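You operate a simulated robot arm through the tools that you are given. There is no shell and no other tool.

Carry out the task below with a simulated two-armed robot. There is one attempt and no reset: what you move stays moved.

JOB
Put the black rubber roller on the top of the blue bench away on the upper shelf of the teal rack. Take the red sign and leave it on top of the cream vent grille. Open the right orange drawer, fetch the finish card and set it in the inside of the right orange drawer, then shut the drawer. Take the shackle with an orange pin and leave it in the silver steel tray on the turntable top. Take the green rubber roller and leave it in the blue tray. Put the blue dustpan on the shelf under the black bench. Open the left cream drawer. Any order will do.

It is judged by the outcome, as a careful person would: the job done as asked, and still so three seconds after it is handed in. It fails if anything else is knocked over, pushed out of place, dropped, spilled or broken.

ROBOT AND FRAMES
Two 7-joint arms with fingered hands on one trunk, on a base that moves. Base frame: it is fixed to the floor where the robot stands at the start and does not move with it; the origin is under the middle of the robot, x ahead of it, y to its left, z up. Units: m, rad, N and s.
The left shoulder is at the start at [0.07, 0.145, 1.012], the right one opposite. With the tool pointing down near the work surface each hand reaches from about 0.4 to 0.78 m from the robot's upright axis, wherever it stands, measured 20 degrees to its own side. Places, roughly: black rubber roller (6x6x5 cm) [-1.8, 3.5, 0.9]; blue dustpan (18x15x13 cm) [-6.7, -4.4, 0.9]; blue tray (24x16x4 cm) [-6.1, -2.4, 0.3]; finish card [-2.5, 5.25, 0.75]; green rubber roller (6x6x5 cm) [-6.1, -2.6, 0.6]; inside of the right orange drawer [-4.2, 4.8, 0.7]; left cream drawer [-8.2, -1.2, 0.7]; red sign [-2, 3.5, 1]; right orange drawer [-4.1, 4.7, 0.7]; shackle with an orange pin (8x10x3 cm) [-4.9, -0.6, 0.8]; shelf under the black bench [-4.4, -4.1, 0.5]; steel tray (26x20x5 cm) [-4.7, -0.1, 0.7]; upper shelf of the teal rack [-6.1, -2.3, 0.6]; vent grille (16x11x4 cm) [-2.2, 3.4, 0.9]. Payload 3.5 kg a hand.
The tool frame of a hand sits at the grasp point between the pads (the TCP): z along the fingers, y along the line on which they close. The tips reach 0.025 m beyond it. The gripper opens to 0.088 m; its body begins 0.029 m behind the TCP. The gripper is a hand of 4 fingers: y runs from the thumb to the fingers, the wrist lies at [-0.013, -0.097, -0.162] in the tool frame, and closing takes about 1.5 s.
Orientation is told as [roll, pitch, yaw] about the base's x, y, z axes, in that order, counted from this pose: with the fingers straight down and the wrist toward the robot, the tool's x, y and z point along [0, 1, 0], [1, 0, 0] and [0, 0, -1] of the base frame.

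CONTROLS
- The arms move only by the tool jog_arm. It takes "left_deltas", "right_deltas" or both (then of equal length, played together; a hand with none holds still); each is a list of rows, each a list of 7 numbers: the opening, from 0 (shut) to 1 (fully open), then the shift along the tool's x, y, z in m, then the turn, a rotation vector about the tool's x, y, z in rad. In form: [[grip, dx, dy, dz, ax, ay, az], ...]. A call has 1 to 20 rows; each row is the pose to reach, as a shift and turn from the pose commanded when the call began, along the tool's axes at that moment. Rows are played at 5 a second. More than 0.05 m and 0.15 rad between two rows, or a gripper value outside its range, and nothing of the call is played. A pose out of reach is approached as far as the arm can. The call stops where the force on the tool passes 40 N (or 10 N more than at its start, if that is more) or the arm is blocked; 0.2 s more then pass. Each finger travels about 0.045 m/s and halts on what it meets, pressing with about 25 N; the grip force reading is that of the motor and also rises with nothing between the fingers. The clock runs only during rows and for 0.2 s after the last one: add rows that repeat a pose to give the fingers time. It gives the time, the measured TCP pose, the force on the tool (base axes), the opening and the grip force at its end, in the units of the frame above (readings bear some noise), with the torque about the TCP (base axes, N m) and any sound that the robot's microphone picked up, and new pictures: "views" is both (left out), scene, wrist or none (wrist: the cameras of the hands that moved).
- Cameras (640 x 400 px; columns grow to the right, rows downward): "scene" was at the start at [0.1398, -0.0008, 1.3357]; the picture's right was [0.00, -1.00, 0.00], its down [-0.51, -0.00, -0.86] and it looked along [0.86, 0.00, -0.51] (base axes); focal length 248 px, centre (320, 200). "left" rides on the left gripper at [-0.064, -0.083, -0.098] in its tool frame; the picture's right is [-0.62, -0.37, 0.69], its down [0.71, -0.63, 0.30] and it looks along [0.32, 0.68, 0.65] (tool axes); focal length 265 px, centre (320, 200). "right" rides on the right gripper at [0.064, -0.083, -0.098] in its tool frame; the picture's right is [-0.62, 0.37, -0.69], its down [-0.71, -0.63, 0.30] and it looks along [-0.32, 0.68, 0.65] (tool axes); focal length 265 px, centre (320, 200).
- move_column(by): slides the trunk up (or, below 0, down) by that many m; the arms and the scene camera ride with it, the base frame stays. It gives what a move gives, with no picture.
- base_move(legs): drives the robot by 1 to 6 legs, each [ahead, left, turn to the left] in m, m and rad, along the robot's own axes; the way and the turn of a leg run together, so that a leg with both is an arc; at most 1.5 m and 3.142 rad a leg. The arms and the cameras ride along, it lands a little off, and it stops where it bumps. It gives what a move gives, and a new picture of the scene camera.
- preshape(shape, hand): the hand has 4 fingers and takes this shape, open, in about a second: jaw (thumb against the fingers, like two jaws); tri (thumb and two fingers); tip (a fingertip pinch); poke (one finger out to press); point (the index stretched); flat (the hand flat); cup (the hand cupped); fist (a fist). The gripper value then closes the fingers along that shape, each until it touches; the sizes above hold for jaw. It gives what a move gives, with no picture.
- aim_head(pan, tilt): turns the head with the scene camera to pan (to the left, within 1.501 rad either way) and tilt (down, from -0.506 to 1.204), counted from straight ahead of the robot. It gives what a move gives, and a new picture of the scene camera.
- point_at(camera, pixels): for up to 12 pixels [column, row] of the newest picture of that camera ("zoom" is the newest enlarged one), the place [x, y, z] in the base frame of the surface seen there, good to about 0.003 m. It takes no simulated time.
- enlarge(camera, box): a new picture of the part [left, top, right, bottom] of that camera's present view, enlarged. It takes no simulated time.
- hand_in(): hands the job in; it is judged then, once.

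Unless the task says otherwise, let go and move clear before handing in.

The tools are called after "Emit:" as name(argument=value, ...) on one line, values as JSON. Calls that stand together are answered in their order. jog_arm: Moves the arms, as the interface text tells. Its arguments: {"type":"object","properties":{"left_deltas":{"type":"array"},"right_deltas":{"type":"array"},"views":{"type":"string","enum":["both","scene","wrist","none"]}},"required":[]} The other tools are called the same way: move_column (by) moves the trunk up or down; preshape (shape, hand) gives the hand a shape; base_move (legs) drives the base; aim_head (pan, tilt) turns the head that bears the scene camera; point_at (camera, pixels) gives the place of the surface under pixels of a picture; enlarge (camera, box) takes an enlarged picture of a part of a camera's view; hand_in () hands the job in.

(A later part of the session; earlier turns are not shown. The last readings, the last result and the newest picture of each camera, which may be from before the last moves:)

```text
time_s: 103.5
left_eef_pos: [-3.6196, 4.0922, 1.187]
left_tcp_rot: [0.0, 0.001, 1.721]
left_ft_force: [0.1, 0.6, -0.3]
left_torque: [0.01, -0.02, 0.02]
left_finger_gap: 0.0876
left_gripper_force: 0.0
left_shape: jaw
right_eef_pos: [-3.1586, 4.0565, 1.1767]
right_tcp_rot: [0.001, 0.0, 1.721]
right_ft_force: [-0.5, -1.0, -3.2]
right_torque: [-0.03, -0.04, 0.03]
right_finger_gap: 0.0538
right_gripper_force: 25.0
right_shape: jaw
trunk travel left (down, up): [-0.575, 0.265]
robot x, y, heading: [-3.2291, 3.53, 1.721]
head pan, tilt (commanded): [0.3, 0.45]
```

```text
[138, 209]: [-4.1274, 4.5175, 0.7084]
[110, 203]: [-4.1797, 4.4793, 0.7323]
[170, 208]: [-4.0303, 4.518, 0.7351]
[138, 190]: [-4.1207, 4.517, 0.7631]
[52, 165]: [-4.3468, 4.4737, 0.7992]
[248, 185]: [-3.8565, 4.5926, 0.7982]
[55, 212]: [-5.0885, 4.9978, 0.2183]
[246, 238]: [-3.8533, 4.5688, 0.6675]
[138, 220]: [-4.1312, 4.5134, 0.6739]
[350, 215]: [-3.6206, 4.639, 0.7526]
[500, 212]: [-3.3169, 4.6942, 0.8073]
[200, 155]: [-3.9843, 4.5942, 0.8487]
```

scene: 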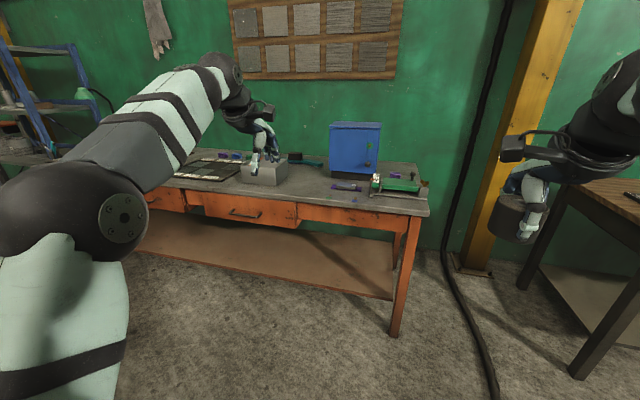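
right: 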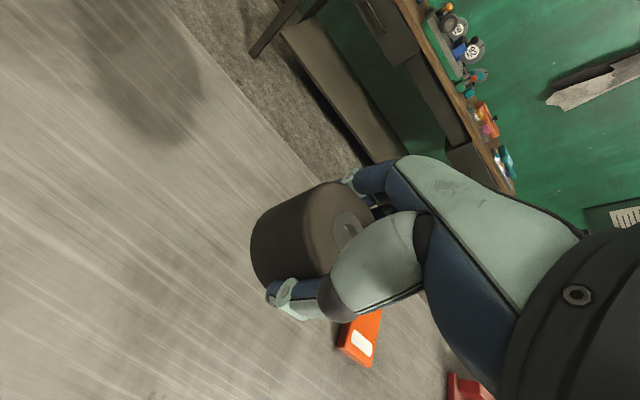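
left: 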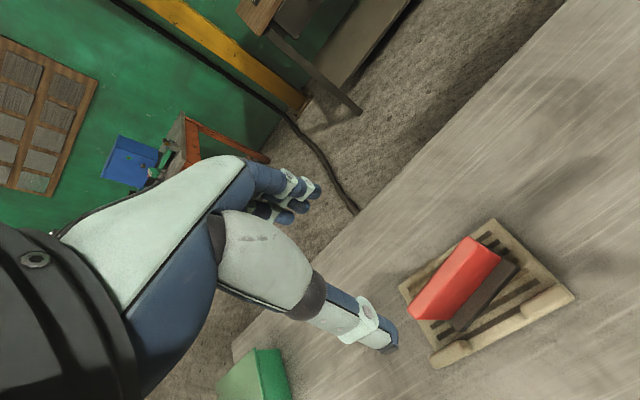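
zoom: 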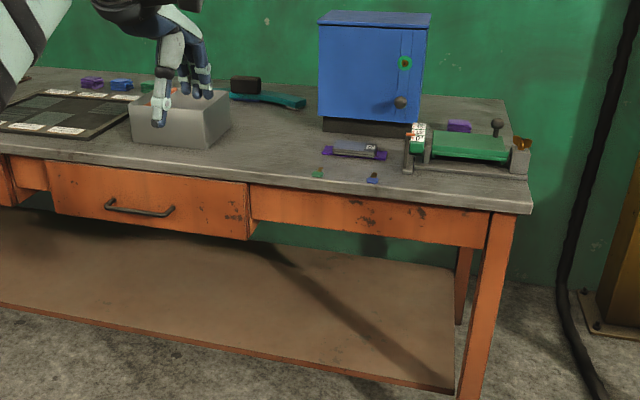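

The right drawer front spans (-4.35,4.47) to (-3.86,4.59), z 0.67-0.80, with a bar handle near (-4.11, 4.49, 0.72). I'll drive to stand squarely in front, with the handle on my left side.

Emit:
base_move(legs=[[0.45, 0, 0], [0, 0.546, 0], [0, 0, 0.05]])

Emit:
aim_head(pan=0.2, tilt=0.75)

```text
time_s: 109.5
left_eef_pos: [-4.2561, 4.4425, 1.1882]
left_tcp_rot: [0.0, 0.0, 1.759]
left_ft_force: [-0.4, -0.8, 0.4]
left_torque: [-0.02, 0.01, 0.0]
left_finger_gap: 0.0877
left_gripper_force: 0.1
left_shape: jaw
right_eef_pos: [-3.7922, 4.4269, 1.1769]
right_tcp_rot: [0.002, 0.0, 1.758]
right_ft_force: [0.5, -0.2, -2.9]
right_torque: [-0.03, -0.03, -0.03]
right_finger_gap: 0.0535
right_gripper_force: 25.1
right_shape: jaw
trunk travel left (down, up): [-0.575, 0.265]
robot x, y, heading: [-3.8488, 3.8969, 1.757]
head pan, tilt (commanded): [0.3, 0.45]
```

scene: 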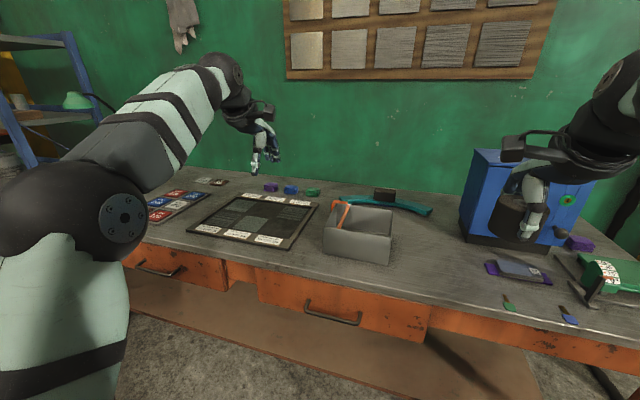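

```text
time_s: 110.2
left_eef_pos: [-4.2566, 4.4435, 1.1879]
left_tcp_rot: [0.001, -0.001, 1.76]
left_ft_force: [0.6, -0.3, -0.5]
left_torque: [0.01, -0.01, -0.01]
left_finger_gap: 0.0878
left_gripper_force: 0.0
left_shape: jaw
right_eef_pos: [-3.7946, 4.4281, 1.1764]
right_tcp_rot: [-0.001, 0.001, 1.757]
right_ft_force: [0.5, 0.2, -3.1]
right_torque: [0.03, 0.01, -0.01]
right_finger_gap: 0.0534
right_gripper_force: 24.9
right_shape: jaw
trunk travel left (down, up): [-0.575, 0.265]
robot x, y, heading: [-3.8413, 3.8976, 1.761]
head pan, tilt (commanded): [0.201, 0.75]
```

scene: 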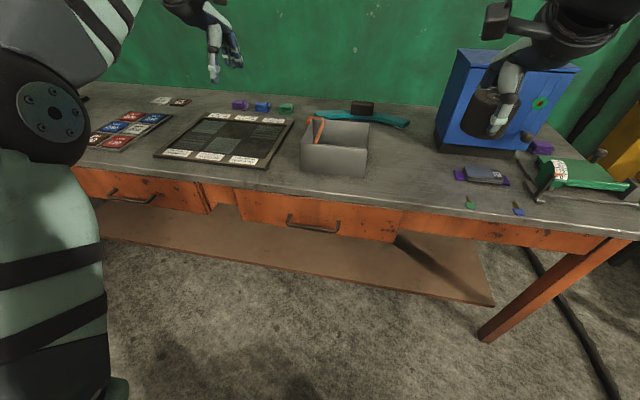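

The right drawer's handle is at about (313,226). I'll enlarge it and measure the bar, its gap to the drawer face, and the cabinet distance.

Emit:
enlarge(camera="scene", box=[240, 170, 400, 270])

Emit:
point_at(camera="scene", pixels=[[450, 130], [545, 60], [480, 45], [320, 190], [240, 200], [400, 215]])

```text
4.00 times, centred on (320, 220) of scene
```

zoom: 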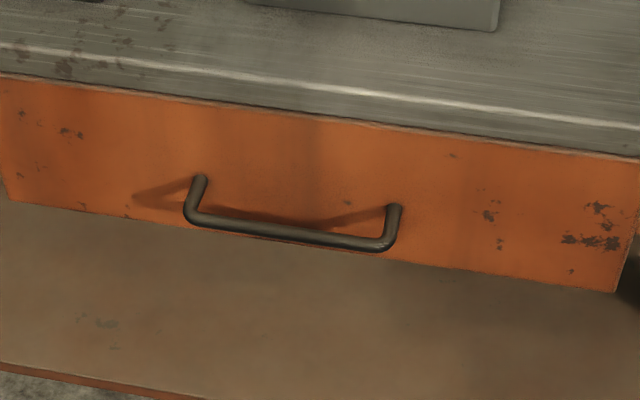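

```text
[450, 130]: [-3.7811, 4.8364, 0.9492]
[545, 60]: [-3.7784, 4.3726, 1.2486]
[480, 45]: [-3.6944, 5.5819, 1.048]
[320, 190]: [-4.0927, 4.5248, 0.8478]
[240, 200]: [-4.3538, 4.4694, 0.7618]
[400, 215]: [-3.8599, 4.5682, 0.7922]
```

Emit:
point_at(camera="zoom", pixels=[[202, 179], [190, 212], [240, 229], [295, 236], [360, 245], [387, 240], [396, 207], [290, 190], [240, 200], [340, 205], [300, 150], [300, 250]])

```text
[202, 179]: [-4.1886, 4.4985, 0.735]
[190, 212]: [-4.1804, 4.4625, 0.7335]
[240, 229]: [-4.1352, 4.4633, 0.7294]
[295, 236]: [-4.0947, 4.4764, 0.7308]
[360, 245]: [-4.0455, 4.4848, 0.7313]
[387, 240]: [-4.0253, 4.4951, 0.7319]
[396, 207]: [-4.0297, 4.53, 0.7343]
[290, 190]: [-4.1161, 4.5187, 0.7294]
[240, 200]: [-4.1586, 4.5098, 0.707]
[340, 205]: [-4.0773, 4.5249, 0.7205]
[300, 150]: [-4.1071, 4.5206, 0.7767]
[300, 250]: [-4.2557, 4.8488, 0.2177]
```

The handle bar is at z≈0.731, centred at (-4.105, 4.478), with about 4 cm of gap to the drawer face. I'll bring the left hand down in front of it while pitching the fingers forward, in two stages.

Emit:
jog_arm(left_deltas=[[1, -0.026, -0.02, 0.03, -0.13, 0, 0], [1, -0.052, -0.04, 0.06, -0.26, 0, 0], [1, -0.078, -0.06, 0.09, -0.39, 0, 0], [1, -0.104, -0.08, 0.12, -0.52, 0, 0], [1, -0.13, -0.0947, 0.15, -0.65, 0, 0], [1, -0.157, -0.0947, 0.18, -0.78, 0, 0], [1, -0.157, -0.0947, 0.18, -0.78, 0, 0]])

```text
time_s: 111.8
left_eef_pos: [-4.0858, 4.3784, 1.0084]
left_tcp_rot: [0.001, -0.783, 1.76]
left_ft_force: [-0.4, 0.7, 0.0]
left_torque: [0.01, 0.0, 0.01]
left_finger_gap: 0.0878
left_gripper_force: 0.0
left_shape: jaw
left hand out of reach, approached as far as the arm can: row 4, 5
right_eef_pos: [-3.7957, 4.4259, 1.1771]
right_tcp_rot: [0.001, -0.001, 1.758]
right_ft_force: [-0.6, -0.5, -3.1]
right_torque: [-0.03, 0.0, -0.01]
right_finger_gap: 0.0535
right_gripper_force: 24.9
right_shape: jaw
trunk travel left (down, up): [-0.575, 0.265]
robot x, y, heading: [-3.8456, 3.899, 1.761]
head pan, tilt (commanded): [0.201, 0.75]
```

scene: 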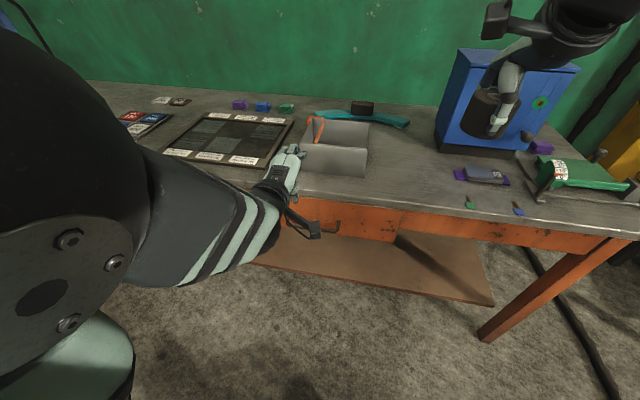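
left: 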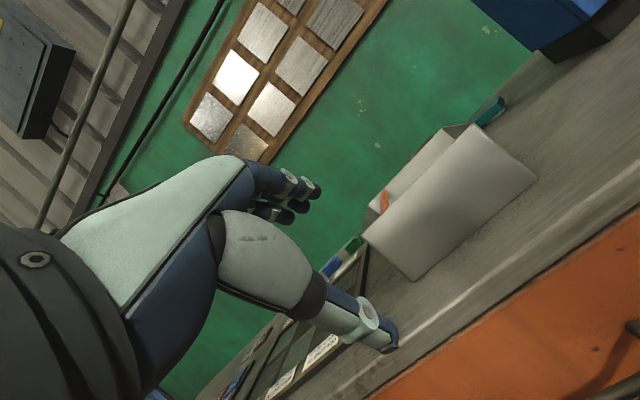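

The hand is pitched 45° at (-4.086, 4.378, 1.008). I'll continue straight down to handle height while finishing the pitch to horizontal.

Emit:
jog_arm(left_deltas=[[1, 0, -0.028, 0.028, -0.11, 0, 0], [1, 0, -0.056, 0.056, -0.22, 0, 0], [1, 0, -0.084, 0.084, -0.33, 0, 0], [1, 0, -0.112, 0.112, -0.44, 0, 0], [1, 0, -0.14, 0.14, -0.55, 0, 0], [1, 0, -0.168, 0.168, -0.66, 0, 0], [1, 0, -0.1956, 0.196, -0.785, 0, 0], [1, 0, -0.1956, 0.196, -0.785, 0, 0]])

```text
time_s: 113.7
left_eef_pos: [-4.1619, 4.4623, 0.8614]
left_tcp_rot: [1.196, -1.409, 0.477]
left_ft_force: [0.1, -0.2, -0.7]
left_torque: [0.14, -0.02, 0.09]
left_finger_gap: 0.0881
left_gripper_force: 0.1
left_shape: jaw
left hand out of reach, approached as far as the arm can: row 2, 3, 4, 5, 6, 7, 8
right_eef_pos: [-3.8053, 4.4301, 1.1751]
right_tcp_rot: [-0.008, 0.006, 1.759]
right_ft_force: [-1.3, 1.4, -2.6]
right_torque: [-0.07, -0.06, 0.0]
right_finger_gap: 0.0537
right_gripper_force: 25.2
right_shape: jaw
trunk travel left (down, up): [-0.575, 0.265]
robot x, y, heading: [-3.8447, 3.8917, 1.759]
head pan, tilt (commanded): [0.201, 0.75]
```

scene: 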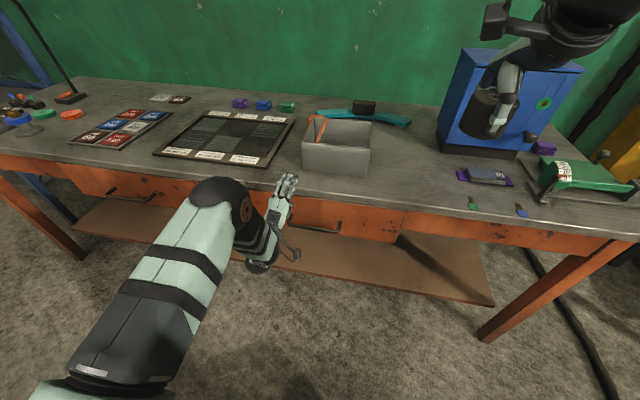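
left: 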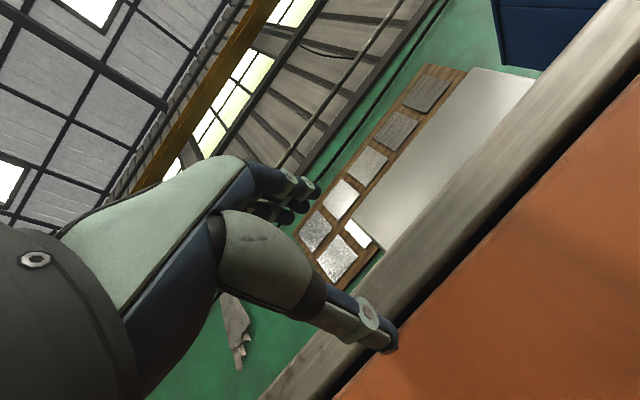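

The arm could not reach the horizontal pose this close (TCP stuck at z 0.861), though nothing is touched. I'll back the base 0.15 m away and lower the trunk to ease the geometry.

Emit:
base_move(legs=[[-0.15, 0, 0]])

Emit:
move_column(by=-0.2)

```text
time_s: 115.0
left_eef_pos: [-4.126, 4.3148, 0.8701]
left_tcp_rot: [0.095, -1.562, 1.662]
left_ft_force: [-0.7, 0.5, -0.4]
left_torque: [0.02, 0.02, 0.0]
left_finger_gap: 0.0881
left_gripper_force: 0.1
left_shape: jaw
right_eef_pos: [-3.7654, 4.2817, 1.1761]
right_tcp_rot: [0.0, 0.002, 1.756]
right_ft_force: [0.1, 0.1, -2.4]
right_torque: [0.01, 0.03, -0.03]
right_finger_gap: 0.0535
right_gripper_force: 25.1
right_shape: jaw
trunk travel left (down, up): [-0.575, 0.265]
robot x, y, heading: [-3.8185, 3.7431, 1.756]
head pan, tilt (commanded): [0.201, 0.75]
```

scene: 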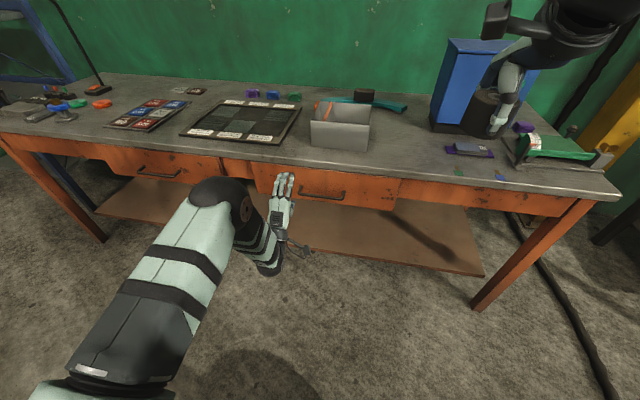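

```text
time_s: 117.2
left_eef_pos: [-4.1271, 4.3156, 0.6711]
left_tcp_rot: [0.076, -1.562, 1.684]
left_ft_force: [0.1, 0.0, 0.5]
left_torque: [0.04, 0.03, 0.04]
left_finger_gap: 0.0879
left_gripper_force: 0.0
left_shape: jaw
right_eef_pos: [-3.7664, 4.2827, 0.9756]
right_tcp_rot: [0.002, 0.0, 1.757]
right_ft_force: [0.1, -0.1, -2.8]
right_torque: [-0.01, -0.02, 0.02]
right_finger_gap: 0.0533
right_gripper_force: 24.8
right_shape: jaw
trunk travel left (down, up): [-0.375, 0.465]
robot x, y, heading: [-3.8185, 3.7465, 1.754]
head pan, tilt (commanded): [0.201, 0.75]
```

The horizontal pose now holds at z 0.671 with tool pointing ahead. I'll raise the trunk 0.06 m to handle height, then shift sideways and partway in.

Emit:
move_column(by=0.06)

Emit:
jog_arm(left_deltas=[[1, -0.018, 0, 0.02, 0, 0, 0], [1, -0.036, 0, 0.04, 0, 0, 0], [1, -0.054, 0, 0.06, 0, 0, 0], [1, -0.054, 0, 0.06, 0, 0, 0]])

```text
time_s: 118.2
left_eef_pos: [-4.1263, 4.3152, 0.7301]
left_tcp_rot: [0.072, -1.563, 1.688]
left_ft_force: [-0.7, -0.5, 0.6]
left_torque: [-0.02, 0.0, 0.01]
left_finger_gap: 0.088
left_gripper_force: 0.1
left_shape: jaw
right_eef_pos: [-3.767, 4.2824, 1.0359]
right_tcp_rot: [0.0, 0.001, 1.756]
right_ft_force: [0.3, 0.0, -2.5]
right_torque: [0.0, 0.0, 0.0]
right_finger_gap: 0.0536
right_gripper_force: 25.2
right_shape: jaw
trunk travel left (down, up): [-0.435, 0.405]
robot x, y, heading: [-3.8211, 3.7502, 1.756]
head pan, tilt (commanded): [0.201, 0.75]
```

```text
time_s: 119.2
left_eef_pos: [-4.0842, 4.3853, 0.7313]
left_tcp_rot: [0.07, -1.562, 1.691]
left_ft_force: [0.7, -0.3, 0.4]
left_torque: [0.03, -0.01, 0.01]
left_finger_gap: 0.0878
left_gripper_force: 0.0
left_shape: jaw
right_eef_pos: [-3.7672, 4.2818, 1.0358]
right_tcp_rot: [0.0, 0.0, 1.756]
right_ft_force: [-0.1, -0.6, -3.2]
right_torque: [-0.01, -0.01, 0.0]
right_finger_gap: 0.0536
right_gripper_force: 25.4
right_shape: jaw
trunk travel left (down, up): [-0.435, 0.405]
robot x, y, heading: [-3.8206, 3.75, 1.751]
head pan, tilt (commanded): [0.201, 0.75]
```

scene: 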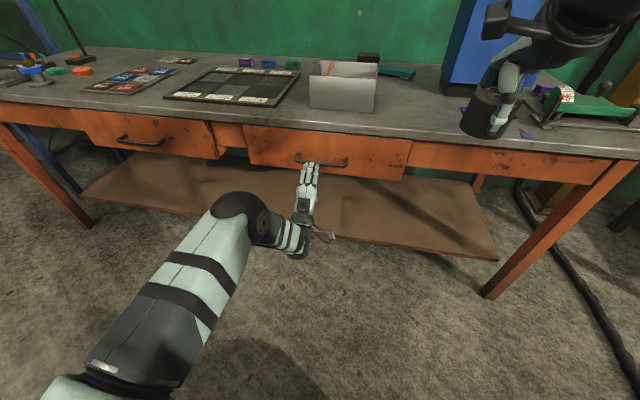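
left: 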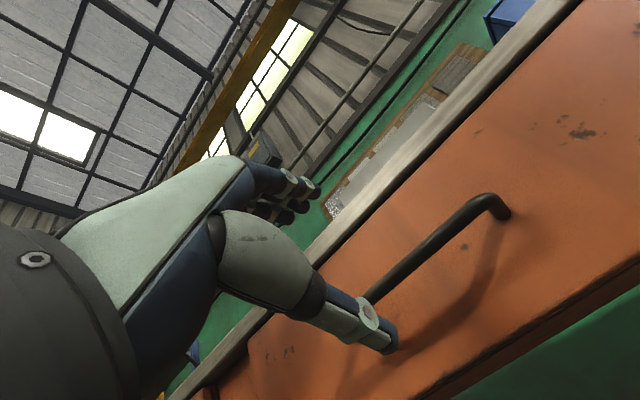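

The bar passes through (402,267) in the left picture, exactly on my TCP line about 0.095 m ahead. Advancing onto the bar and closing.

Emit:
jog_arm(left_deltas=[[1, 0, 0, 0.03, 0, 0, 0], [1, 0, 0, 0.06, 0, 0, 0], [1, 0, 0, 0.092, 0, 0, 0], [1, 0, 0, 0.092, 0, 0, 0], [0, 0, 0, 0.092, 0, 0, 0], [0, 0, 0, 0.092, 0, 0, 0], [0, 0, 0, 0.092, 0, 0, 0], [0, 0, 0, 0.092, 0, 0, 0], [0, 0, 0, 0.092, 0, 0, 0], [0, 0, 0, 0.092, 0, 0, 0], [0, 0, 0, 0.092, 0, 0, 0]])

```text
time_s: 121.6
left_eef_pos: [-4.1019, 4.4743, 0.7297]
left_tcp_rot: [0.093, -1.559, 1.669]
left_ft_force: [-0.5, 5.2, -0.3]
left_torque: [0.02, 0.02, -0.03]
left_finger_gap: 0.0002
left_gripper_force: 25.2
left_shape: jaw
right_eef_pos: [-3.7665, 4.2829, 1.0355]
right_tcp_rot: [0.001, 0.002, 1.757]
right_ft_force: [0.6, 0.0, -3.4]
right_torque: [-0.01, -0.01, -0.02]
right_finger_gap: 0.0535
right_gripper_force: 25.1
right_shape: jaw
trunk travel left (down, up): [-0.435, 0.405]
robot x, y, heading: [-3.8183, 3.7515, 1.754]
head pan, tilt (commanded): [0.201, 0.75]
```

scene: 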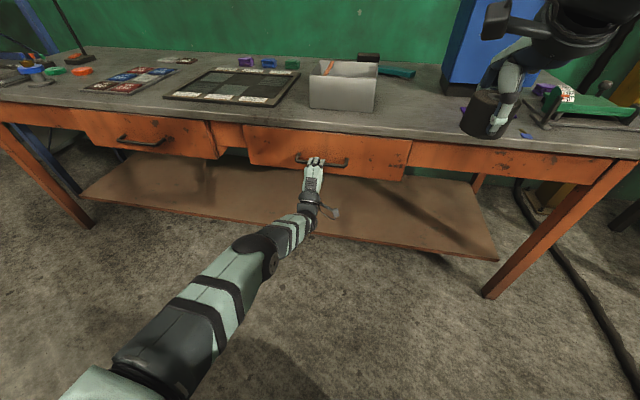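
left: 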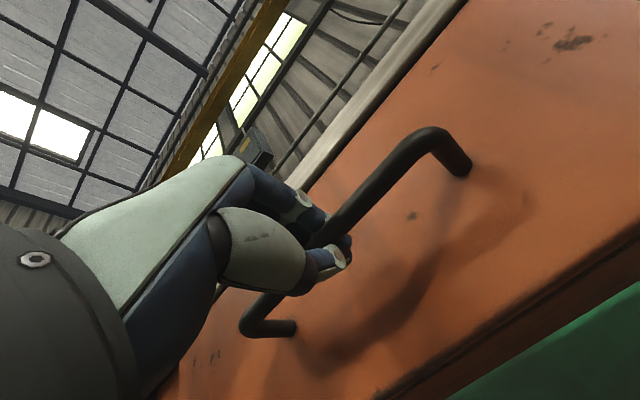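

The fingers have curled right around the bar (it emerges on both sides at (440,150) and (265,325)). I'll pull back gently 0.06 m and watch the force.

Emit:
jog_arm(left_deltas=[[0, 0, 0, -0.015, 0, 0, 0], [0, 0, 0, -0.03, 0, 0, 0], [0, 0, 0, -0.045, 0, 0, 0], [0, 0, 0, -0.06, 0, 0, 0]])

```text
time_s: 122.6
left_eef_pos: [-4.09, 4.4165, 0.7286]
left_tcp_rot: [0.025, -1.561, 1.73]
left_ft_force: [3.5, 2.5, -3.6]
left_torque: [0.0, 0.04, -0.02]
left_finger_gap: 0.0
left_gripper_force: 25.3
left_shape: jaw
right_eef_pos: [-3.7655, 4.2814, 1.0367]
right_tcp_rot: [0.001, 0.001, 1.754]
right_ft_force: [1.0, 0.7, -2.8]
right_torque: [-0.01, -0.03, -0.01]
right_finger_gap: 0.0536
right_gripper_force: 25.2
right_shape: jaw
trunk travel left (down, up): [-0.435, 0.405]
robot x, y, heading: [-3.8185, 3.7471, 1.758]
head pan, tilt (commanded): [0.201, 0.75]
```

scene: 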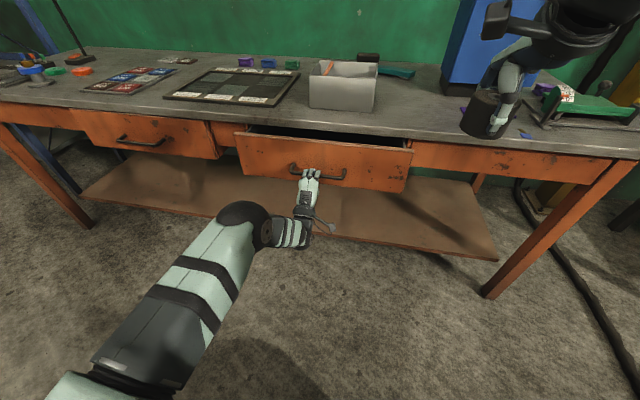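
left: 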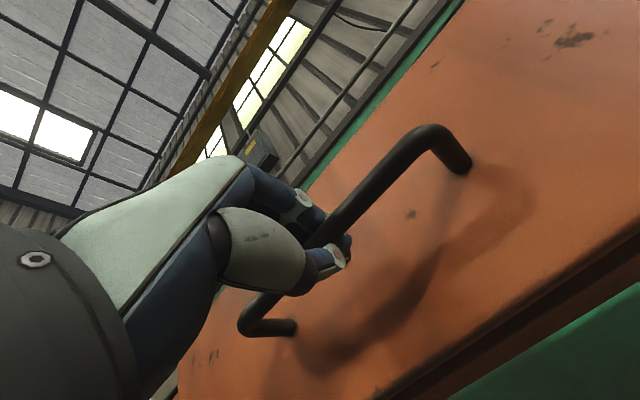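

The drawer slides open easily (dark gap at (330,138)). Pulling another 0.12 m.

Emit:
jog_arm(left_deltas=[[0, 0, 0, -0.02, 0, 0, 0], [0, 0, 0, -0.04, 0, 0, 0], [0, 0, 0, -0.06, 0, 0, 0], [0, 0, 0, -0.08, 0, 0, 0], [0, 0, 0, -0.1, 0, 0, 0], [0, 0, 0, -0.12, 0, 0, 0]])

```text
time_s: 124.0
left_eef_pos: [-4.0713, 4.3221, 0.7333]
left_tcp_rot: [0.047, -1.551, 1.713]
left_ft_force: [-0.1, -2.3, -22.0]
left_torque: [-0.08, -0.02, -0.02]
left_finger_gap: 0.0009
left_gripper_force: 25.0
left_shape: jaw
left hand out of reach, approached as far as the arm can: row 5, 6
right_eef_pos: [-3.7672, 4.2843, 1.0356]
right_tcp_rot: [-0.001, 0.004, 1.756]
right_ft_force: [-0.1, 0.2, -2.7]
right_torque: [0.0, 0.02, 0.0]
right_finger_gap: 0.0534
right_gripper_force: 24.2
right_shape: jaw
trunk travel left (down, up): [-0.435, 0.405]
robot x, y, heading: [-3.8209, 3.7506, 1.757]
head pan, tilt (commanded): [0.201, 0.75]
```

scene: 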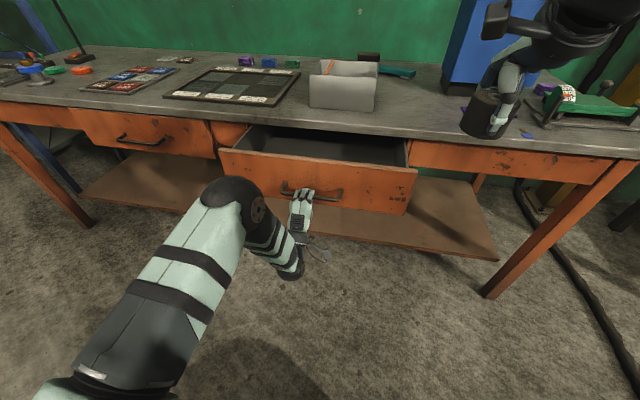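
left: 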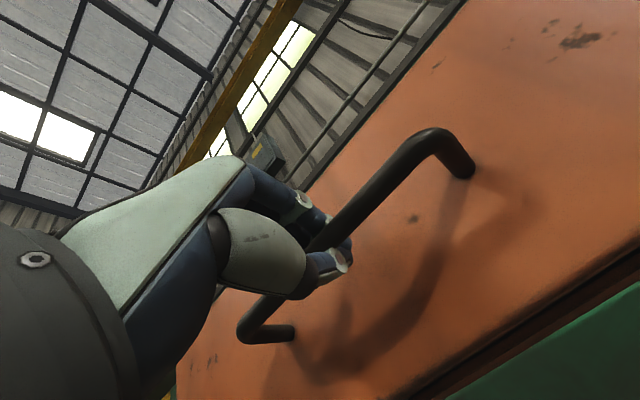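

The drawer is about 0.15 m open but the arm is at its near limit (-22 N vertical). I'll relax slightly and pull the rest by backing the base 0.09 m.

Emit:
jog_arm(left_deltas=[[0, 0, 0, 0.015, 0, 0, 0], [0, 0, 0, 0.025, 0, 0, 0], [0, 0, 0, 0.025, 0, 0, 0]], views="none")

Emit:
base_move(legs=[[-0.09, 0, 0]])

```text
time_s: 124.8
left_eef_pos: [-4.0759, 4.3491, 0.7329]
left_tcp_rot: [0.016, -1.555, 1.744]
left_ft_force: [0.9, -2.3, -23.9]
left_torque: [-0.05, 0.0, -0.06]
left_finger_gap: 0.0011
left_gripper_force: 25.1
left_shape: jaw
right_eef_pos: [-3.7672, 4.2841, 1.0353]
right_tcp_rot: [0.0, 0.003, 1.755]
right_ft_force: [0.6, -0.1, -3.1]
right_torque: [-0.05, 0.03, 0.02]
right_finger_gap: 0.0537
right_gripper_force: 24.8
right_shape: jaw
trunk travel left (down, up): [-0.435, 0.405]
robot x, y, heading: [-3.8193, 3.7503, 1.757]
head pan, tilt (commanded): [0.201, 0.75]
```

```text
time_s: 125.9
left_eef_pos: [-4.0589, 4.2569, 0.7352]
left_tcp_rot: [0.034, -1.556, 1.727]
left_ft_force: [3.2, 2.5, -22.4]
left_torque: [-0.03, -0.05, 0.0]
left_finger_gap: 0.0017
left_gripper_force: 24.7
left_shape: jaw
right_eef_pos: [-3.7499, 4.1926, 1.0355]
right_tcp_rot: [0.001, 0.004, 1.755]
right_ft_force: [0.3, 0.9, -1.7]
right_torque: [-0.01, 0.01, 0.01]
right_finger_gap: 0.0534
right_gripper_force: 24.8
right_shape: jaw
trunk travel left (down, up): [-0.435, 0.405]
robot x, y, heading: [-3.8008, 3.6557, 1.756]
head pan, tilt (commanded): [0.201, 0.75]
```

scene: 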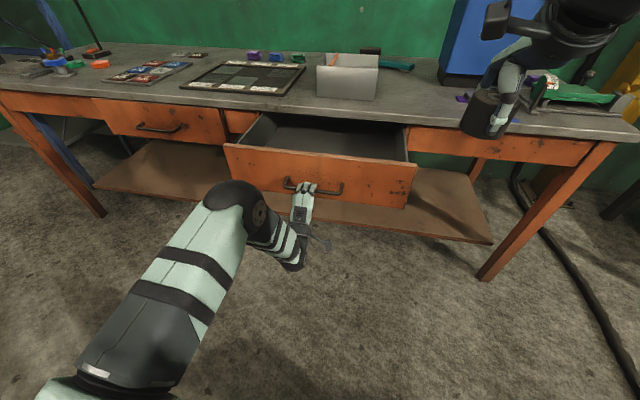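

The drawer is about 0.22 m open with its inside visible at (330,135). I'll ease the hand down 4 mm, open the fingers, and withdraw.

Emit:
jog_arm(left_deltas=[[0, 0, -0.003, 0, 0, 0, 0], [0.2, 0, -0.004, 0, 0, 0, 0], [0.5, 0, -0.004, 0, 0, 0, 0], [0.8, 0, -0.004, 0, 0, 0, 0], [1, 0, -0.004, 0, 0, 0, 0], [1, 0, -0.004, 0, 0, 0, 0], [1, 0, -0.004, 0, 0, 0, 0]])

```text
time_s: 127.5
left_eef_pos: [-4.059, 4.2562, 0.7338]
left_tcp_rot: [0.065, -1.558, 1.696]
left_ft_force: [-0.3, 0.5, 0.5]
left_torque: [-0.03, 0.0, 0.01]
left_finger_gap: 0.0876
left_gripper_force: 0.1
left_shape: jaw
right_eef_pos: [-3.7489, 4.1902, 1.0376]
right_tcp_rot: [-0.001, 0.0, 1.754]
right_ft_force: [-1.0, 0.3, -2.8]
right_torque: [-0.03, 0.04, -0.02]
right_finger_gap: 0.0535
right_gripper_force: 25.4
right_shape: jaw
trunk travel left (down, up): [-0.435, 0.405]
robot x, y, heading: [-3.8023, 3.6552, 1.756]
head pan, tilt (commanded): [0.201, 0.75]
```

scene: 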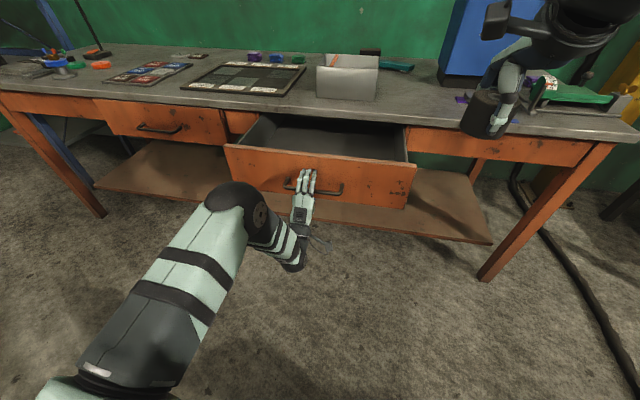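
left: 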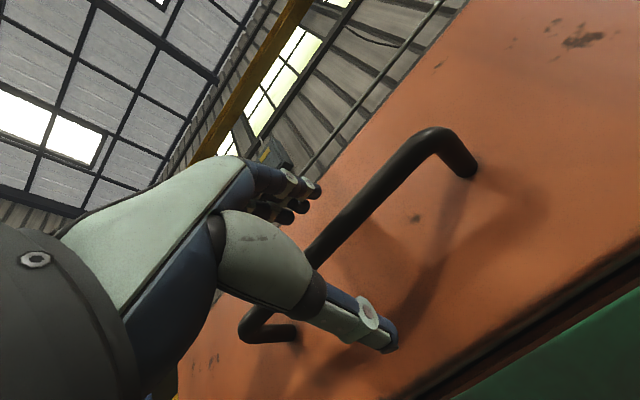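

The hand is open around the bar. I'll draw the arm back 0.025 m and then back the base 0.04 m so the fingers clear it.

Emit:
jog_arm(left_deltas=[[1, 0, 0, -0.012, 0, 0, 0], [1, 0, 0, -0.025, 0, 0, 0], [1, 0, 0, -0.025, 0, 0, 0]], views="none")

Emit:
base_move(legs=[[-0.04, 0, 0]])

```text
time_s: 128.3
left_eef_pos: [-4.0555, 4.2306, 0.734]
left_tcp_rot: [0.082, -1.558, 1.677]
left_ft_force: [0.1, 0.6, -0.2]
left_torque: [-0.02, -0.02, 0.0]
left_finger_gap: 0.0878
left_gripper_force: 0.0
left_shape: jaw
right_eef_pos: [-3.7498, 4.1896, 1.0368]
right_tcp_rot: [0.0, 0.002, 1.754]
right_ft_force: [-0.6, -0.1, -3.3]
right_torque: [-0.01, -0.03, -0.02]
right_finger_gap: 0.0536
right_gripper_force: 24.9
right_shape: jaw
trunk travel left (down, up): [-0.435, 0.405]
robot x, y, heading: [-3.8026, 3.6589, 1.754]
head pan, tilt (commanded): [0.201, 0.75]
```

```text
time_s: 129.2
left_eef_pos: [-4.0469, 4.1906, 0.7359]
left_tcp_rot: [0.074, -1.56, 1.691]
left_ft_force: [-0.1, -0.1, 0.7]
left_torque: [-0.03, 0.0, 0.02]
left_finger_gap: 0.0875
left_gripper_force: 0.0
left_shape: jaw
right_eef_pos: [-3.7435, 4.1502, 1.0379]
right_tcp_rot: [0.001, 0.0, 1.759]
right_ft_force: [-0.8, 0.0, -1.9]
right_torque: [-0.04, -0.01, 0.04]
right_finger_gap: 0.0533
right_gripper_force: 24.6
right_shape: jaw
trunk travel left (down, up): [-0.435, 0.405]
robot x, y, heading: [-3.7954, 3.6177, 1.76]
head pan, tilt (commanded): [0.201, 0.75]
```

scene: 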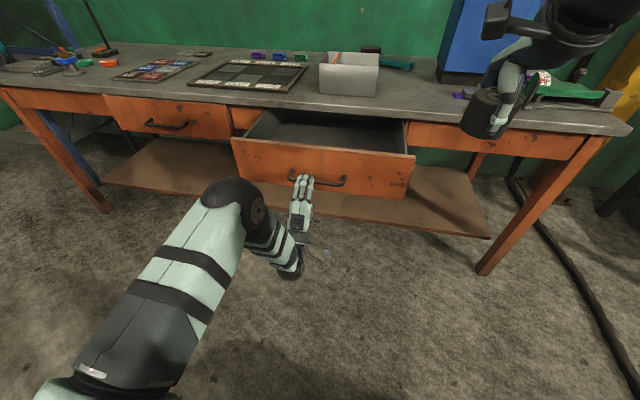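

The hand is clear of the handle. I'll enlarge the open drawer to measure its inside.

Emit:
enlarge(camera="scene", box=[210, 90, 450, 240])

```text
2.67 times, centred on (330, 165) of scene
```

zoom: 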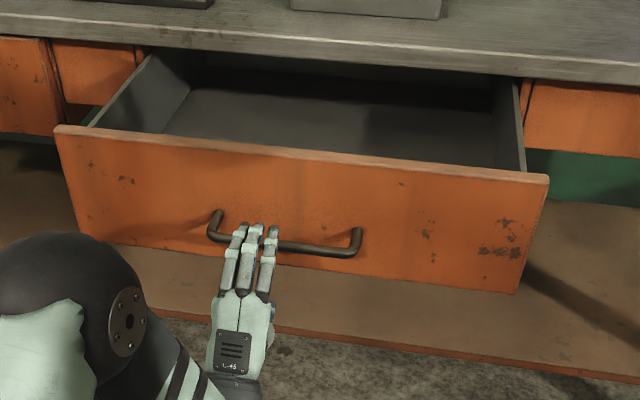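

Emit:
point_at(camera="zoom", pixels=[[300, 115], [200, 110], [420, 140], [60, 128], [545, 177], [300, 153], [120, 100], [515, 130], [300, 90], [300, 135], [235, 70], [340, 45]])

```text
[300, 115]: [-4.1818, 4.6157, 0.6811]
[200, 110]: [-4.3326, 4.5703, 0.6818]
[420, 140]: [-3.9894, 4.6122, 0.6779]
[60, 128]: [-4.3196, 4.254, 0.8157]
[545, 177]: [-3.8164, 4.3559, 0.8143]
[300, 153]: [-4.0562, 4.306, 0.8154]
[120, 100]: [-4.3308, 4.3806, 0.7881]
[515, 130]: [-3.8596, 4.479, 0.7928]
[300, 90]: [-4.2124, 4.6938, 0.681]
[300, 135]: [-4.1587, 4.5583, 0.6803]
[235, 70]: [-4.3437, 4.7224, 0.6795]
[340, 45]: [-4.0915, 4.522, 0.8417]
```

The drawer floor is at z≈0.68, front lip at z 0.816 (y≈4.31) and the bench edge at y≈4.52, leaving about 0.2 m to place the card. Now I'll raise the trunk and turn the left hand back to fingers-down.

Emit:
move_column(by=0.14)

Emit:
jog_arm(left_deltas=[[1, 0, 0.02, 0, 0.13, 0, 0], [1, 0, 0.04, 0, 0.26, 0, 0], [1, 0, 0.06, 0, 0.39, 0, 0], [1, 0, 0.08, 0, 0.52, 0, 0], [1, 0, 0.1, 0, 0.65, 0, 0], [1, 0, 0.13, 0, 0.78, 0, 0], [1, 0, 0.16, 0, 0.91, 0, 0], [1, 0, 0.19, 0, 1.04, 0, 0], [1, 0, 0.22, 0, 1.17, 0, 0], [1, 0, 0.25, 0, 1.3, 0, 0], [1, 0, 0.28, 0, 1.43, 0, 0], [1, 0, 0.3, 0, 1.56, 0, 0], [1, 0, 0.3, 0, 1.56, 0, 0]])

```text
time_s: 130.9
left_eef_pos: [-4.0486, 4.1909, 0.8742]
left_tcp_rot: [0.068, -1.559, 1.693]
left_ft_force: [0.4, -0.2, -0.8]
left_torque: [-0.05, -0.01, 0.0]
left_finger_gap: 0.0876
left_gripper_force: 0.0
left_shape: jaw
right_eef_pos: [-3.7441, 4.1502, 1.1754]
right_tcp_rot: [0.0, 0.001, 1.757]
right_ft_force: [-0.2, -0.1, -3.0]
right_torque: [-0.02, 0.01, -0.04]
right_finger_gap: 0.0534
right_gripper_force: 25.0
right_shape: jaw
trunk travel left (down, up): [-0.575, 0.265]
robot x, y, heading: [-3.797, 3.6183, 1.762]
head pan, tilt (commanded): [0.201, 0.75]
```

```text
time_s: 133.7
left_eef_pos: [-4.0506, 4.1913, 1.1751]
left_tcp_rot: [0.0, 0.0, 1.761]
left_ft_force: [0.1, 0.1, -1.3]
left_torque: [-0.01, -0.03, 0.01]
left_finger_gap: 0.0875
left_gripper_force: 0.1
left_shape: jaw
right_eef_pos: [-3.7438, 4.1502, 1.1767]
right_tcp_rot: [0.0, -0.001, 1.758]
right_ft_force: [0.3, -0.3, -2.9]
right_torque: [0.01, -0.01, 0.01]
right_finger_gap: 0.0535
right_gripper_force: 25.2
right_shape: jaw
trunk travel left (down, up): [-0.575, 0.265]
robot x, y, heading: [-3.795, 3.619, 1.761]
head pan, tilt (commanded): [0.201, 0.75]
```

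scene: 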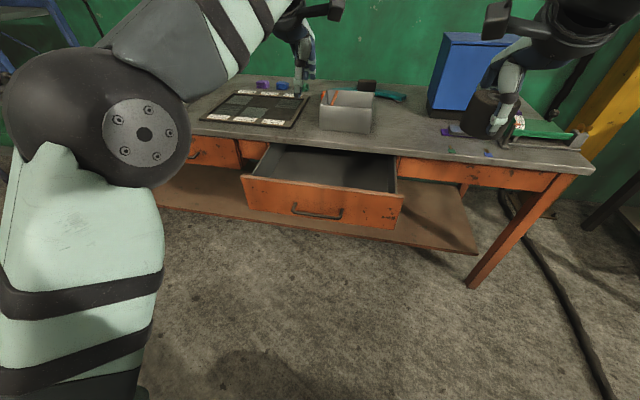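
left: 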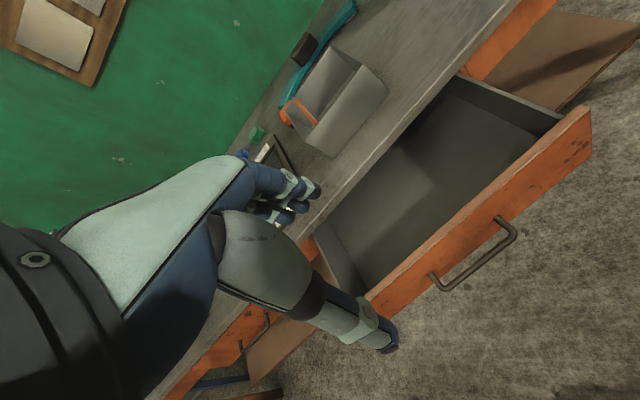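

The left hand is fingers-down again and the drawer is empty and open. To reach the card I must go around the blue bench's back-left corner, so I'll look right first.

Emit:
aim_head(pan=-0.9, tilt=0.6)

```text
time_s: 135.0
left_eef_pos: [-4.0506, 4.1923, 1.1743]
left_tcp_rot: [0.002, 0.0, 1.76]
left_ft_force: [0.7, -0.1, -0.8]
left_torque: [0.0, 0.0, 0.02]
left_finger_gap: 0.0875
left_gripper_force: 0.1
left_shape: jaw
right_eef_pos: [-3.7438, 4.1513, 1.1759]
right_tcp_rot: [0.0, 0.003, 1.758]
right_ft_force: [0.3, 0.3, -3.0]
right_torque: [0.0, 0.02, -0.01]
right_finger_gap: 0.0532
right_gripper_force: 25.1
right_shape: jaw
trunk travel left (down, up): [-0.575, 0.265]
robot x, y, heading: [-3.7957, 3.6196, 1.765]
head pan, tilt (commanded): [-0.901, 0.6]
```

scene: 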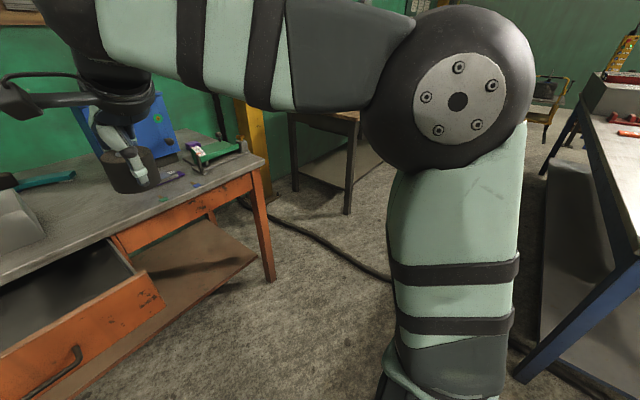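

Emit:
point_at(camera="scene", pixels=[[637, 255], [525, 380], [580, 110], [545, 200], [350, 245], [345, 215], [275, 280], [270, 165], [300, 190], [560, 340]])

```text
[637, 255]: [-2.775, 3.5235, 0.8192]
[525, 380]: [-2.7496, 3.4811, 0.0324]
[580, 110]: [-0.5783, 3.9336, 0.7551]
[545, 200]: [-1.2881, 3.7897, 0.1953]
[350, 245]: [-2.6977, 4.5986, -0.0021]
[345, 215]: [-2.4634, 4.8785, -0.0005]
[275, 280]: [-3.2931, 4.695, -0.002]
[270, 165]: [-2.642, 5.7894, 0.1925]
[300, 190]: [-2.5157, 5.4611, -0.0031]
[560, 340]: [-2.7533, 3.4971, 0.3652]
```

The blue bench's back-left corner is at (-2.775, 3.52) and the brown bench leg at (-2.46, 4.88), so the way is wide enough. I'll slide right, go ahead, then slide right toward the card.

Emit:
aim_head(pan=-0.1, tilt=0.55)

Emit:
base_move(legs=[[0, -0.65, 0], [0.48, 0, 0], [0, -1.0, 0]])

```text
time_s: 136.1
left_eef_pos: [-4.0506, 4.1921, 1.1743]
left_tcp_rot: [0.0, 0.0, 1.762]
left_ft_force: [-0.8, -0.7, 0.0]
left_torque: [0.0, 0.03, 0.02]
left_finger_gap: 0.0878
left_gripper_force: 0.0
left_shape: jaw
right_eef_pos: [-3.7428, 4.1508, 1.1777]
right_tcp_rot: [-0.001, 0.002, 1.757]
right_ft_force: [-0.1, 0.0, -3.6]
right_torque: [-0.05, 0.02, 0.02]
right_finger_gap: 0.0533
right_gripper_force: 24.8
right_shape: jaw
trunk travel left (down, up): [-0.575, 0.265]
robot x, y, heading: [-3.7969, 3.6207, 1.764]
head pan, tilt (commanded): [-0.099, 0.55]
```

scene: 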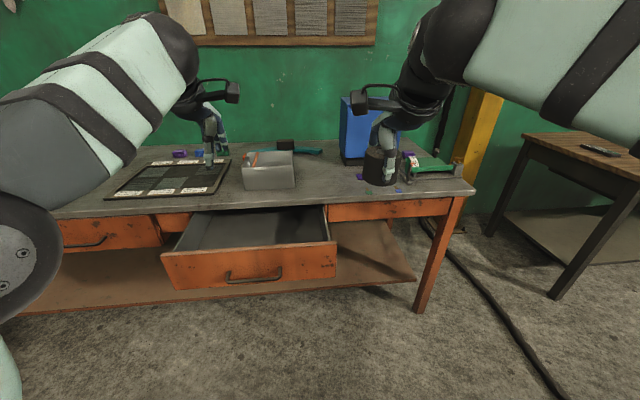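

```text
time_s: 147.1
left_eef_pos: [-2.4963, 4.9822, 1.1755]
left_tcp_rot: [0.002, 0.0, 1.754]
left_ft_force: [0.1, 0.4, 0.3]
left_torque: [0.01, -0.02, 0.0]
left_finger_gap: 0.0877
left_gripper_force: 0.1
left_shape: jaw
right_eef_pos: [-2.1902, 4.9378, 1.1769]
right_tcp_rot: [-0.001, 0.001, 1.751]
right_ft_force: [0.3, 0.1, -2.6]
right_torque: [-0.02, 0.01, -0.02]
right_finger_gap: 0.0534
right_gripper_force: 25.1
right_shape: jaw
trunk travel left (down, up): [-0.575, 0.265]
robot x, y, heading: [-2.2433, 4.4073, 1.751]
head pan, tilt (commanded): [-0.099, 0.55]
```

scene: 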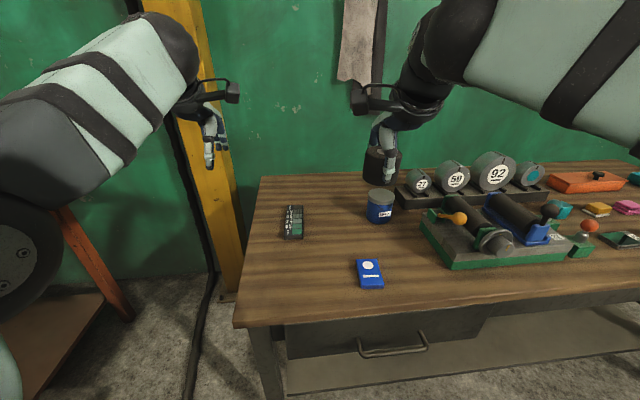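

I crossed to (-2.24, 4.41) and see the card at (293,220) on the brown bench. I'll enlarge and measure it and the bench edge.

Emit:
enlarge(camera="scene", box=[240, 170, 400, 270])

Emit:
point_at(camera="scene", pixels=[[236, 325], [262, 176], [300, 322], [400, 310], [220, 200], [235, 270], [275, 395], [340, 225]])

```text
4.00 times, centred on (320, 220) of scene
```

zoom: 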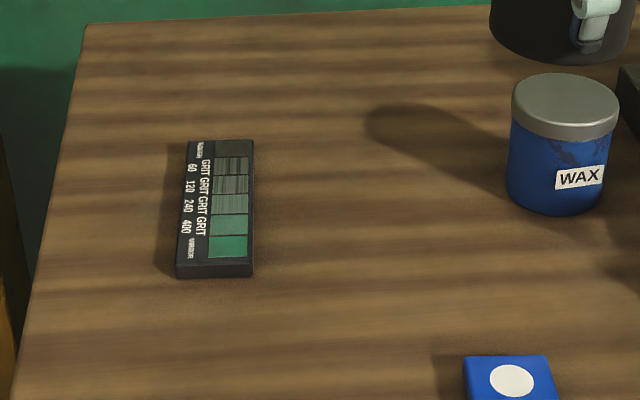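

```text
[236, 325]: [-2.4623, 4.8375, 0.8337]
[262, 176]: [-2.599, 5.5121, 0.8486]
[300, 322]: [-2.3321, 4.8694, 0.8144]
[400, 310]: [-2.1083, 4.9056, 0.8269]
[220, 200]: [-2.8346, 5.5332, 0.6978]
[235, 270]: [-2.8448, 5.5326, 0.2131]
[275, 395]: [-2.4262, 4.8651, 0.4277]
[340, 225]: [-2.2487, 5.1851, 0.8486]
```

Emit:
point_at(camera="zoom", pixels=[[192, 143], [250, 143], [182, 262], [250, 258], [215, 200], [178, 276], [252, 274], [222, 140], [186, 200], [251, 200], [150, 200], [300, 200]])

```text
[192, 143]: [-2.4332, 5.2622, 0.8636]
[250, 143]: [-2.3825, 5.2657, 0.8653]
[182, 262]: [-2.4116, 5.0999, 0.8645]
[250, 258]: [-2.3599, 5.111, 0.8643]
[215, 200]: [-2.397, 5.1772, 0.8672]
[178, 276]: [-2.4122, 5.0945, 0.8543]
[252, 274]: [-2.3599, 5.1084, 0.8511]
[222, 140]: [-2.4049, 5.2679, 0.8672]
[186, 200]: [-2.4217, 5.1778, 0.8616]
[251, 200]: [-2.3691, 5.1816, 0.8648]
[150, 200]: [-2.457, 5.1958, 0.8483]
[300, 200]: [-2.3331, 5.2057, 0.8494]
```

The card is 17 × 5.3 cm, top z 0.865, centred at (-2.397, 5.183) with its long axis at heading ≈1.70. I need to be closer and further right; I'll check the lower shelf and the heights of items under my right hand.

Emit:
point_at(camera="scene", pixels=[[480, 368], [380, 387], [493, 153], [453, 160], [420, 172], [380, 192], [500, 205], [560, 205], [470, 215], [600, 175]])

```text
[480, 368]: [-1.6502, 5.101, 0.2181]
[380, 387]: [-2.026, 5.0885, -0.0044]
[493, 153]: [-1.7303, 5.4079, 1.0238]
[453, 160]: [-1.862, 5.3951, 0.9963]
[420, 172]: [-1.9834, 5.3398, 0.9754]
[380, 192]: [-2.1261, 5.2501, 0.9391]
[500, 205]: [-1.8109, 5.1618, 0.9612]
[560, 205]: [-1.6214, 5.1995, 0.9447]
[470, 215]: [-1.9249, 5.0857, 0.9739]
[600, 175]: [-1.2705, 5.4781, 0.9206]
```

Everything under the right hand is below z 1.03, and the lower shelf is well back, so it's safe. Moving ahead 0.17 m and right 0.2 m.

Emit:
base_move(legs=[[0, -0.2, 0], [0.17, 0, 0]])

Emit:
aim_head(pan=0.3, tilt=0.75)

```text
time_s: 149.7
left_eef_pos: [-2.3267, 5.1823, 1.1749]
left_tcp_rot: [0.001, 0.0, 1.749]
left_ft_force: [-0.5, -0.1, -1.5]
left_torque: [-0.02, 0.01, 0.0]
left_finger_gap: 0.0876
left_gripper_force: 0.0
left_shape: jaw
right_eef_pos: [-2.0188, 5.1371, 1.1769]
right_tcp_rot: [-0.001, 0.001, 1.745]
right_ft_force: [0.0, 0.1, -2.7]
right_torque: [-0.01, -0.04, 0.04]
right_finger_gap: 0.0536
right_gripper_force: 25.0
right_shape: jaw
trunk travel left (down, up): [-0.575, 0.265]
robot x, y, heading: [-2.0774, 4.6062, 1.743]
head pan, tilt (commanded): [-0.099, 0.55]
```

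scene: 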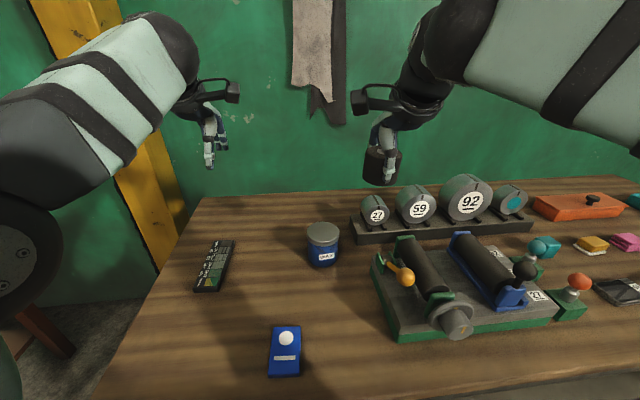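

```text
time_s: 150.6
left_eef_pos: [-2.3248, 5.1824, 1.176]
left_tcp_rot: [0.002, 0.001, 1.75]
left_ft_force: [-0.7, 0.3, 0.6]
left_torque: [0.01, 0.0, 0.03]
left_finger_gap: 0.0875
left_gripper_force: 0.0
left_shape: jaw
right_eef_pos: [-2.0188, 5.1373, 1.1767]
right_tcp_rot: [-0.002, 0.001, 1.745]
right_ft_force: [-0.6, 0.5, -2.8]
right_torque: [0.0, 0.01, 0.0]
right_finger_gap: 0.0533
right_gripper_force: 24.9
right_shape: jaw
trunk travel left (down, up): [-0.575, 0.265]
robot x, y, heading: [-2.0809, 4.6081, 1.747]
head pan, tilt (commanded): [0.3, 0.75]
```

scene: 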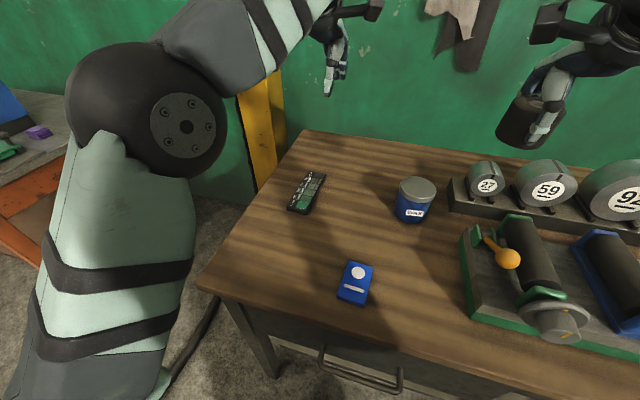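

I'm in place: the left TCP is at (-2.325, 5.182), the card centre at (-2.397, 5.183). I'll turn the left hand about 1.62 rad so it closes across the card's width, shifting over it and down to z≈1.05.

Emit:
jog_arm(left_deltas=[[1, 0.006, 0.001, 0.01, 0, 0, 0.135], [1, 0.012, 0.002, 0.02, 0, 0, 0.27], [1, 0.018, 0.003, 0.03, 0, 0, 0.405], [1, 0.024, 0.004, 0.04, 0, 0, 0.54], [1, 0.03, 0.005, 0.05, 0, 0, 0.675], [1, 0.036, 0.006, 0.06, 0, 0, 0.81], [1, 0.042, 0.008, 0.07, 0, 0, 0.945], [1, 0.048, 0.009, 0.08, 0, 0, 1.08], [1, 0.054, 0.01, 0.09, 0, 0, 1.215], [1, 0.06, 0.011, 0.1, 0, 0, 1.35], [1, 0.066, 0.012, 0.11, 0, 0, 1.485], [1, 0.0709, 0.0128, 0.12, 0, 0, 1.618], [1, 0.0709, 0.0128, 0.12, 0, 0, 1.618]])

```text
time_s: 152.7
left_eef_pos: [-2.3803, 5.1946, 1.0872]
left_tcp_rot: [0.011, -0.018, 0.562]
left_ft_force: [28.1, 20.2, -23.7]
left_torque: [0.46, 1.93, 2.21]
left_finger_gap: 0.0876
left_gripper_force: 0.1
left_shape: jaw
left hand out of reach, approached as far as the arm can: row 10
right_eef_pos: [-2.0192, 5.1382, 1.1761]
right_tcp_rot: [0.0, 0.004, 1.746]
right_ft_force: [-0.6, -1.3, -2.6]
right_torque: [-0.02, 0.0, 0.01]
right_finger_gap: 0.0534
right_gripper_force: 24.9
right_shape: jaw
trunk travel left (down, up): [-0.575, 0.265]
robot x, y, heading: [-2.0767, 4.6089, 1.749]
head pan, tilt (commanded): [0.3, 0.75]
stopped in row 10 (left hand): the force on the tool passed its limit at 222 N (the readings are from after the stop); the commanded pose is now the measured one
```

scene: 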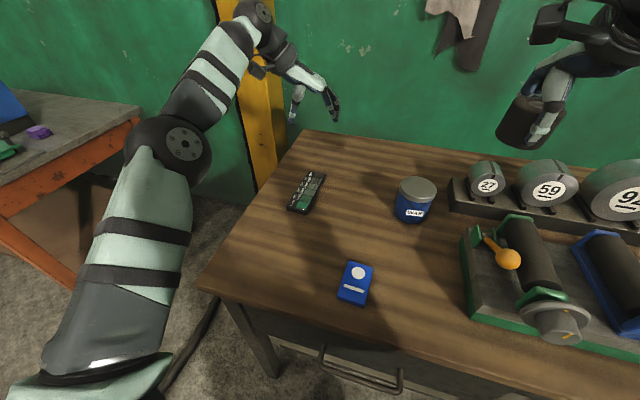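
left: 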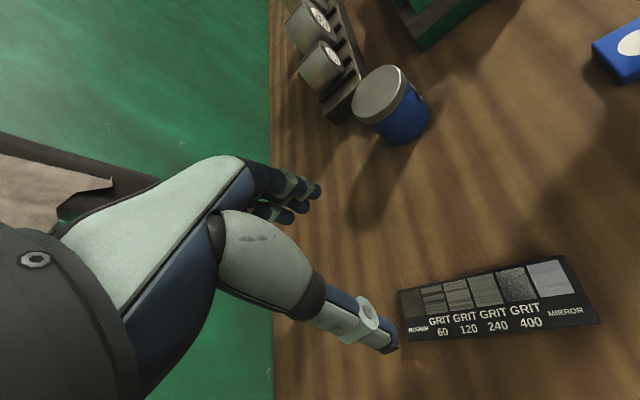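

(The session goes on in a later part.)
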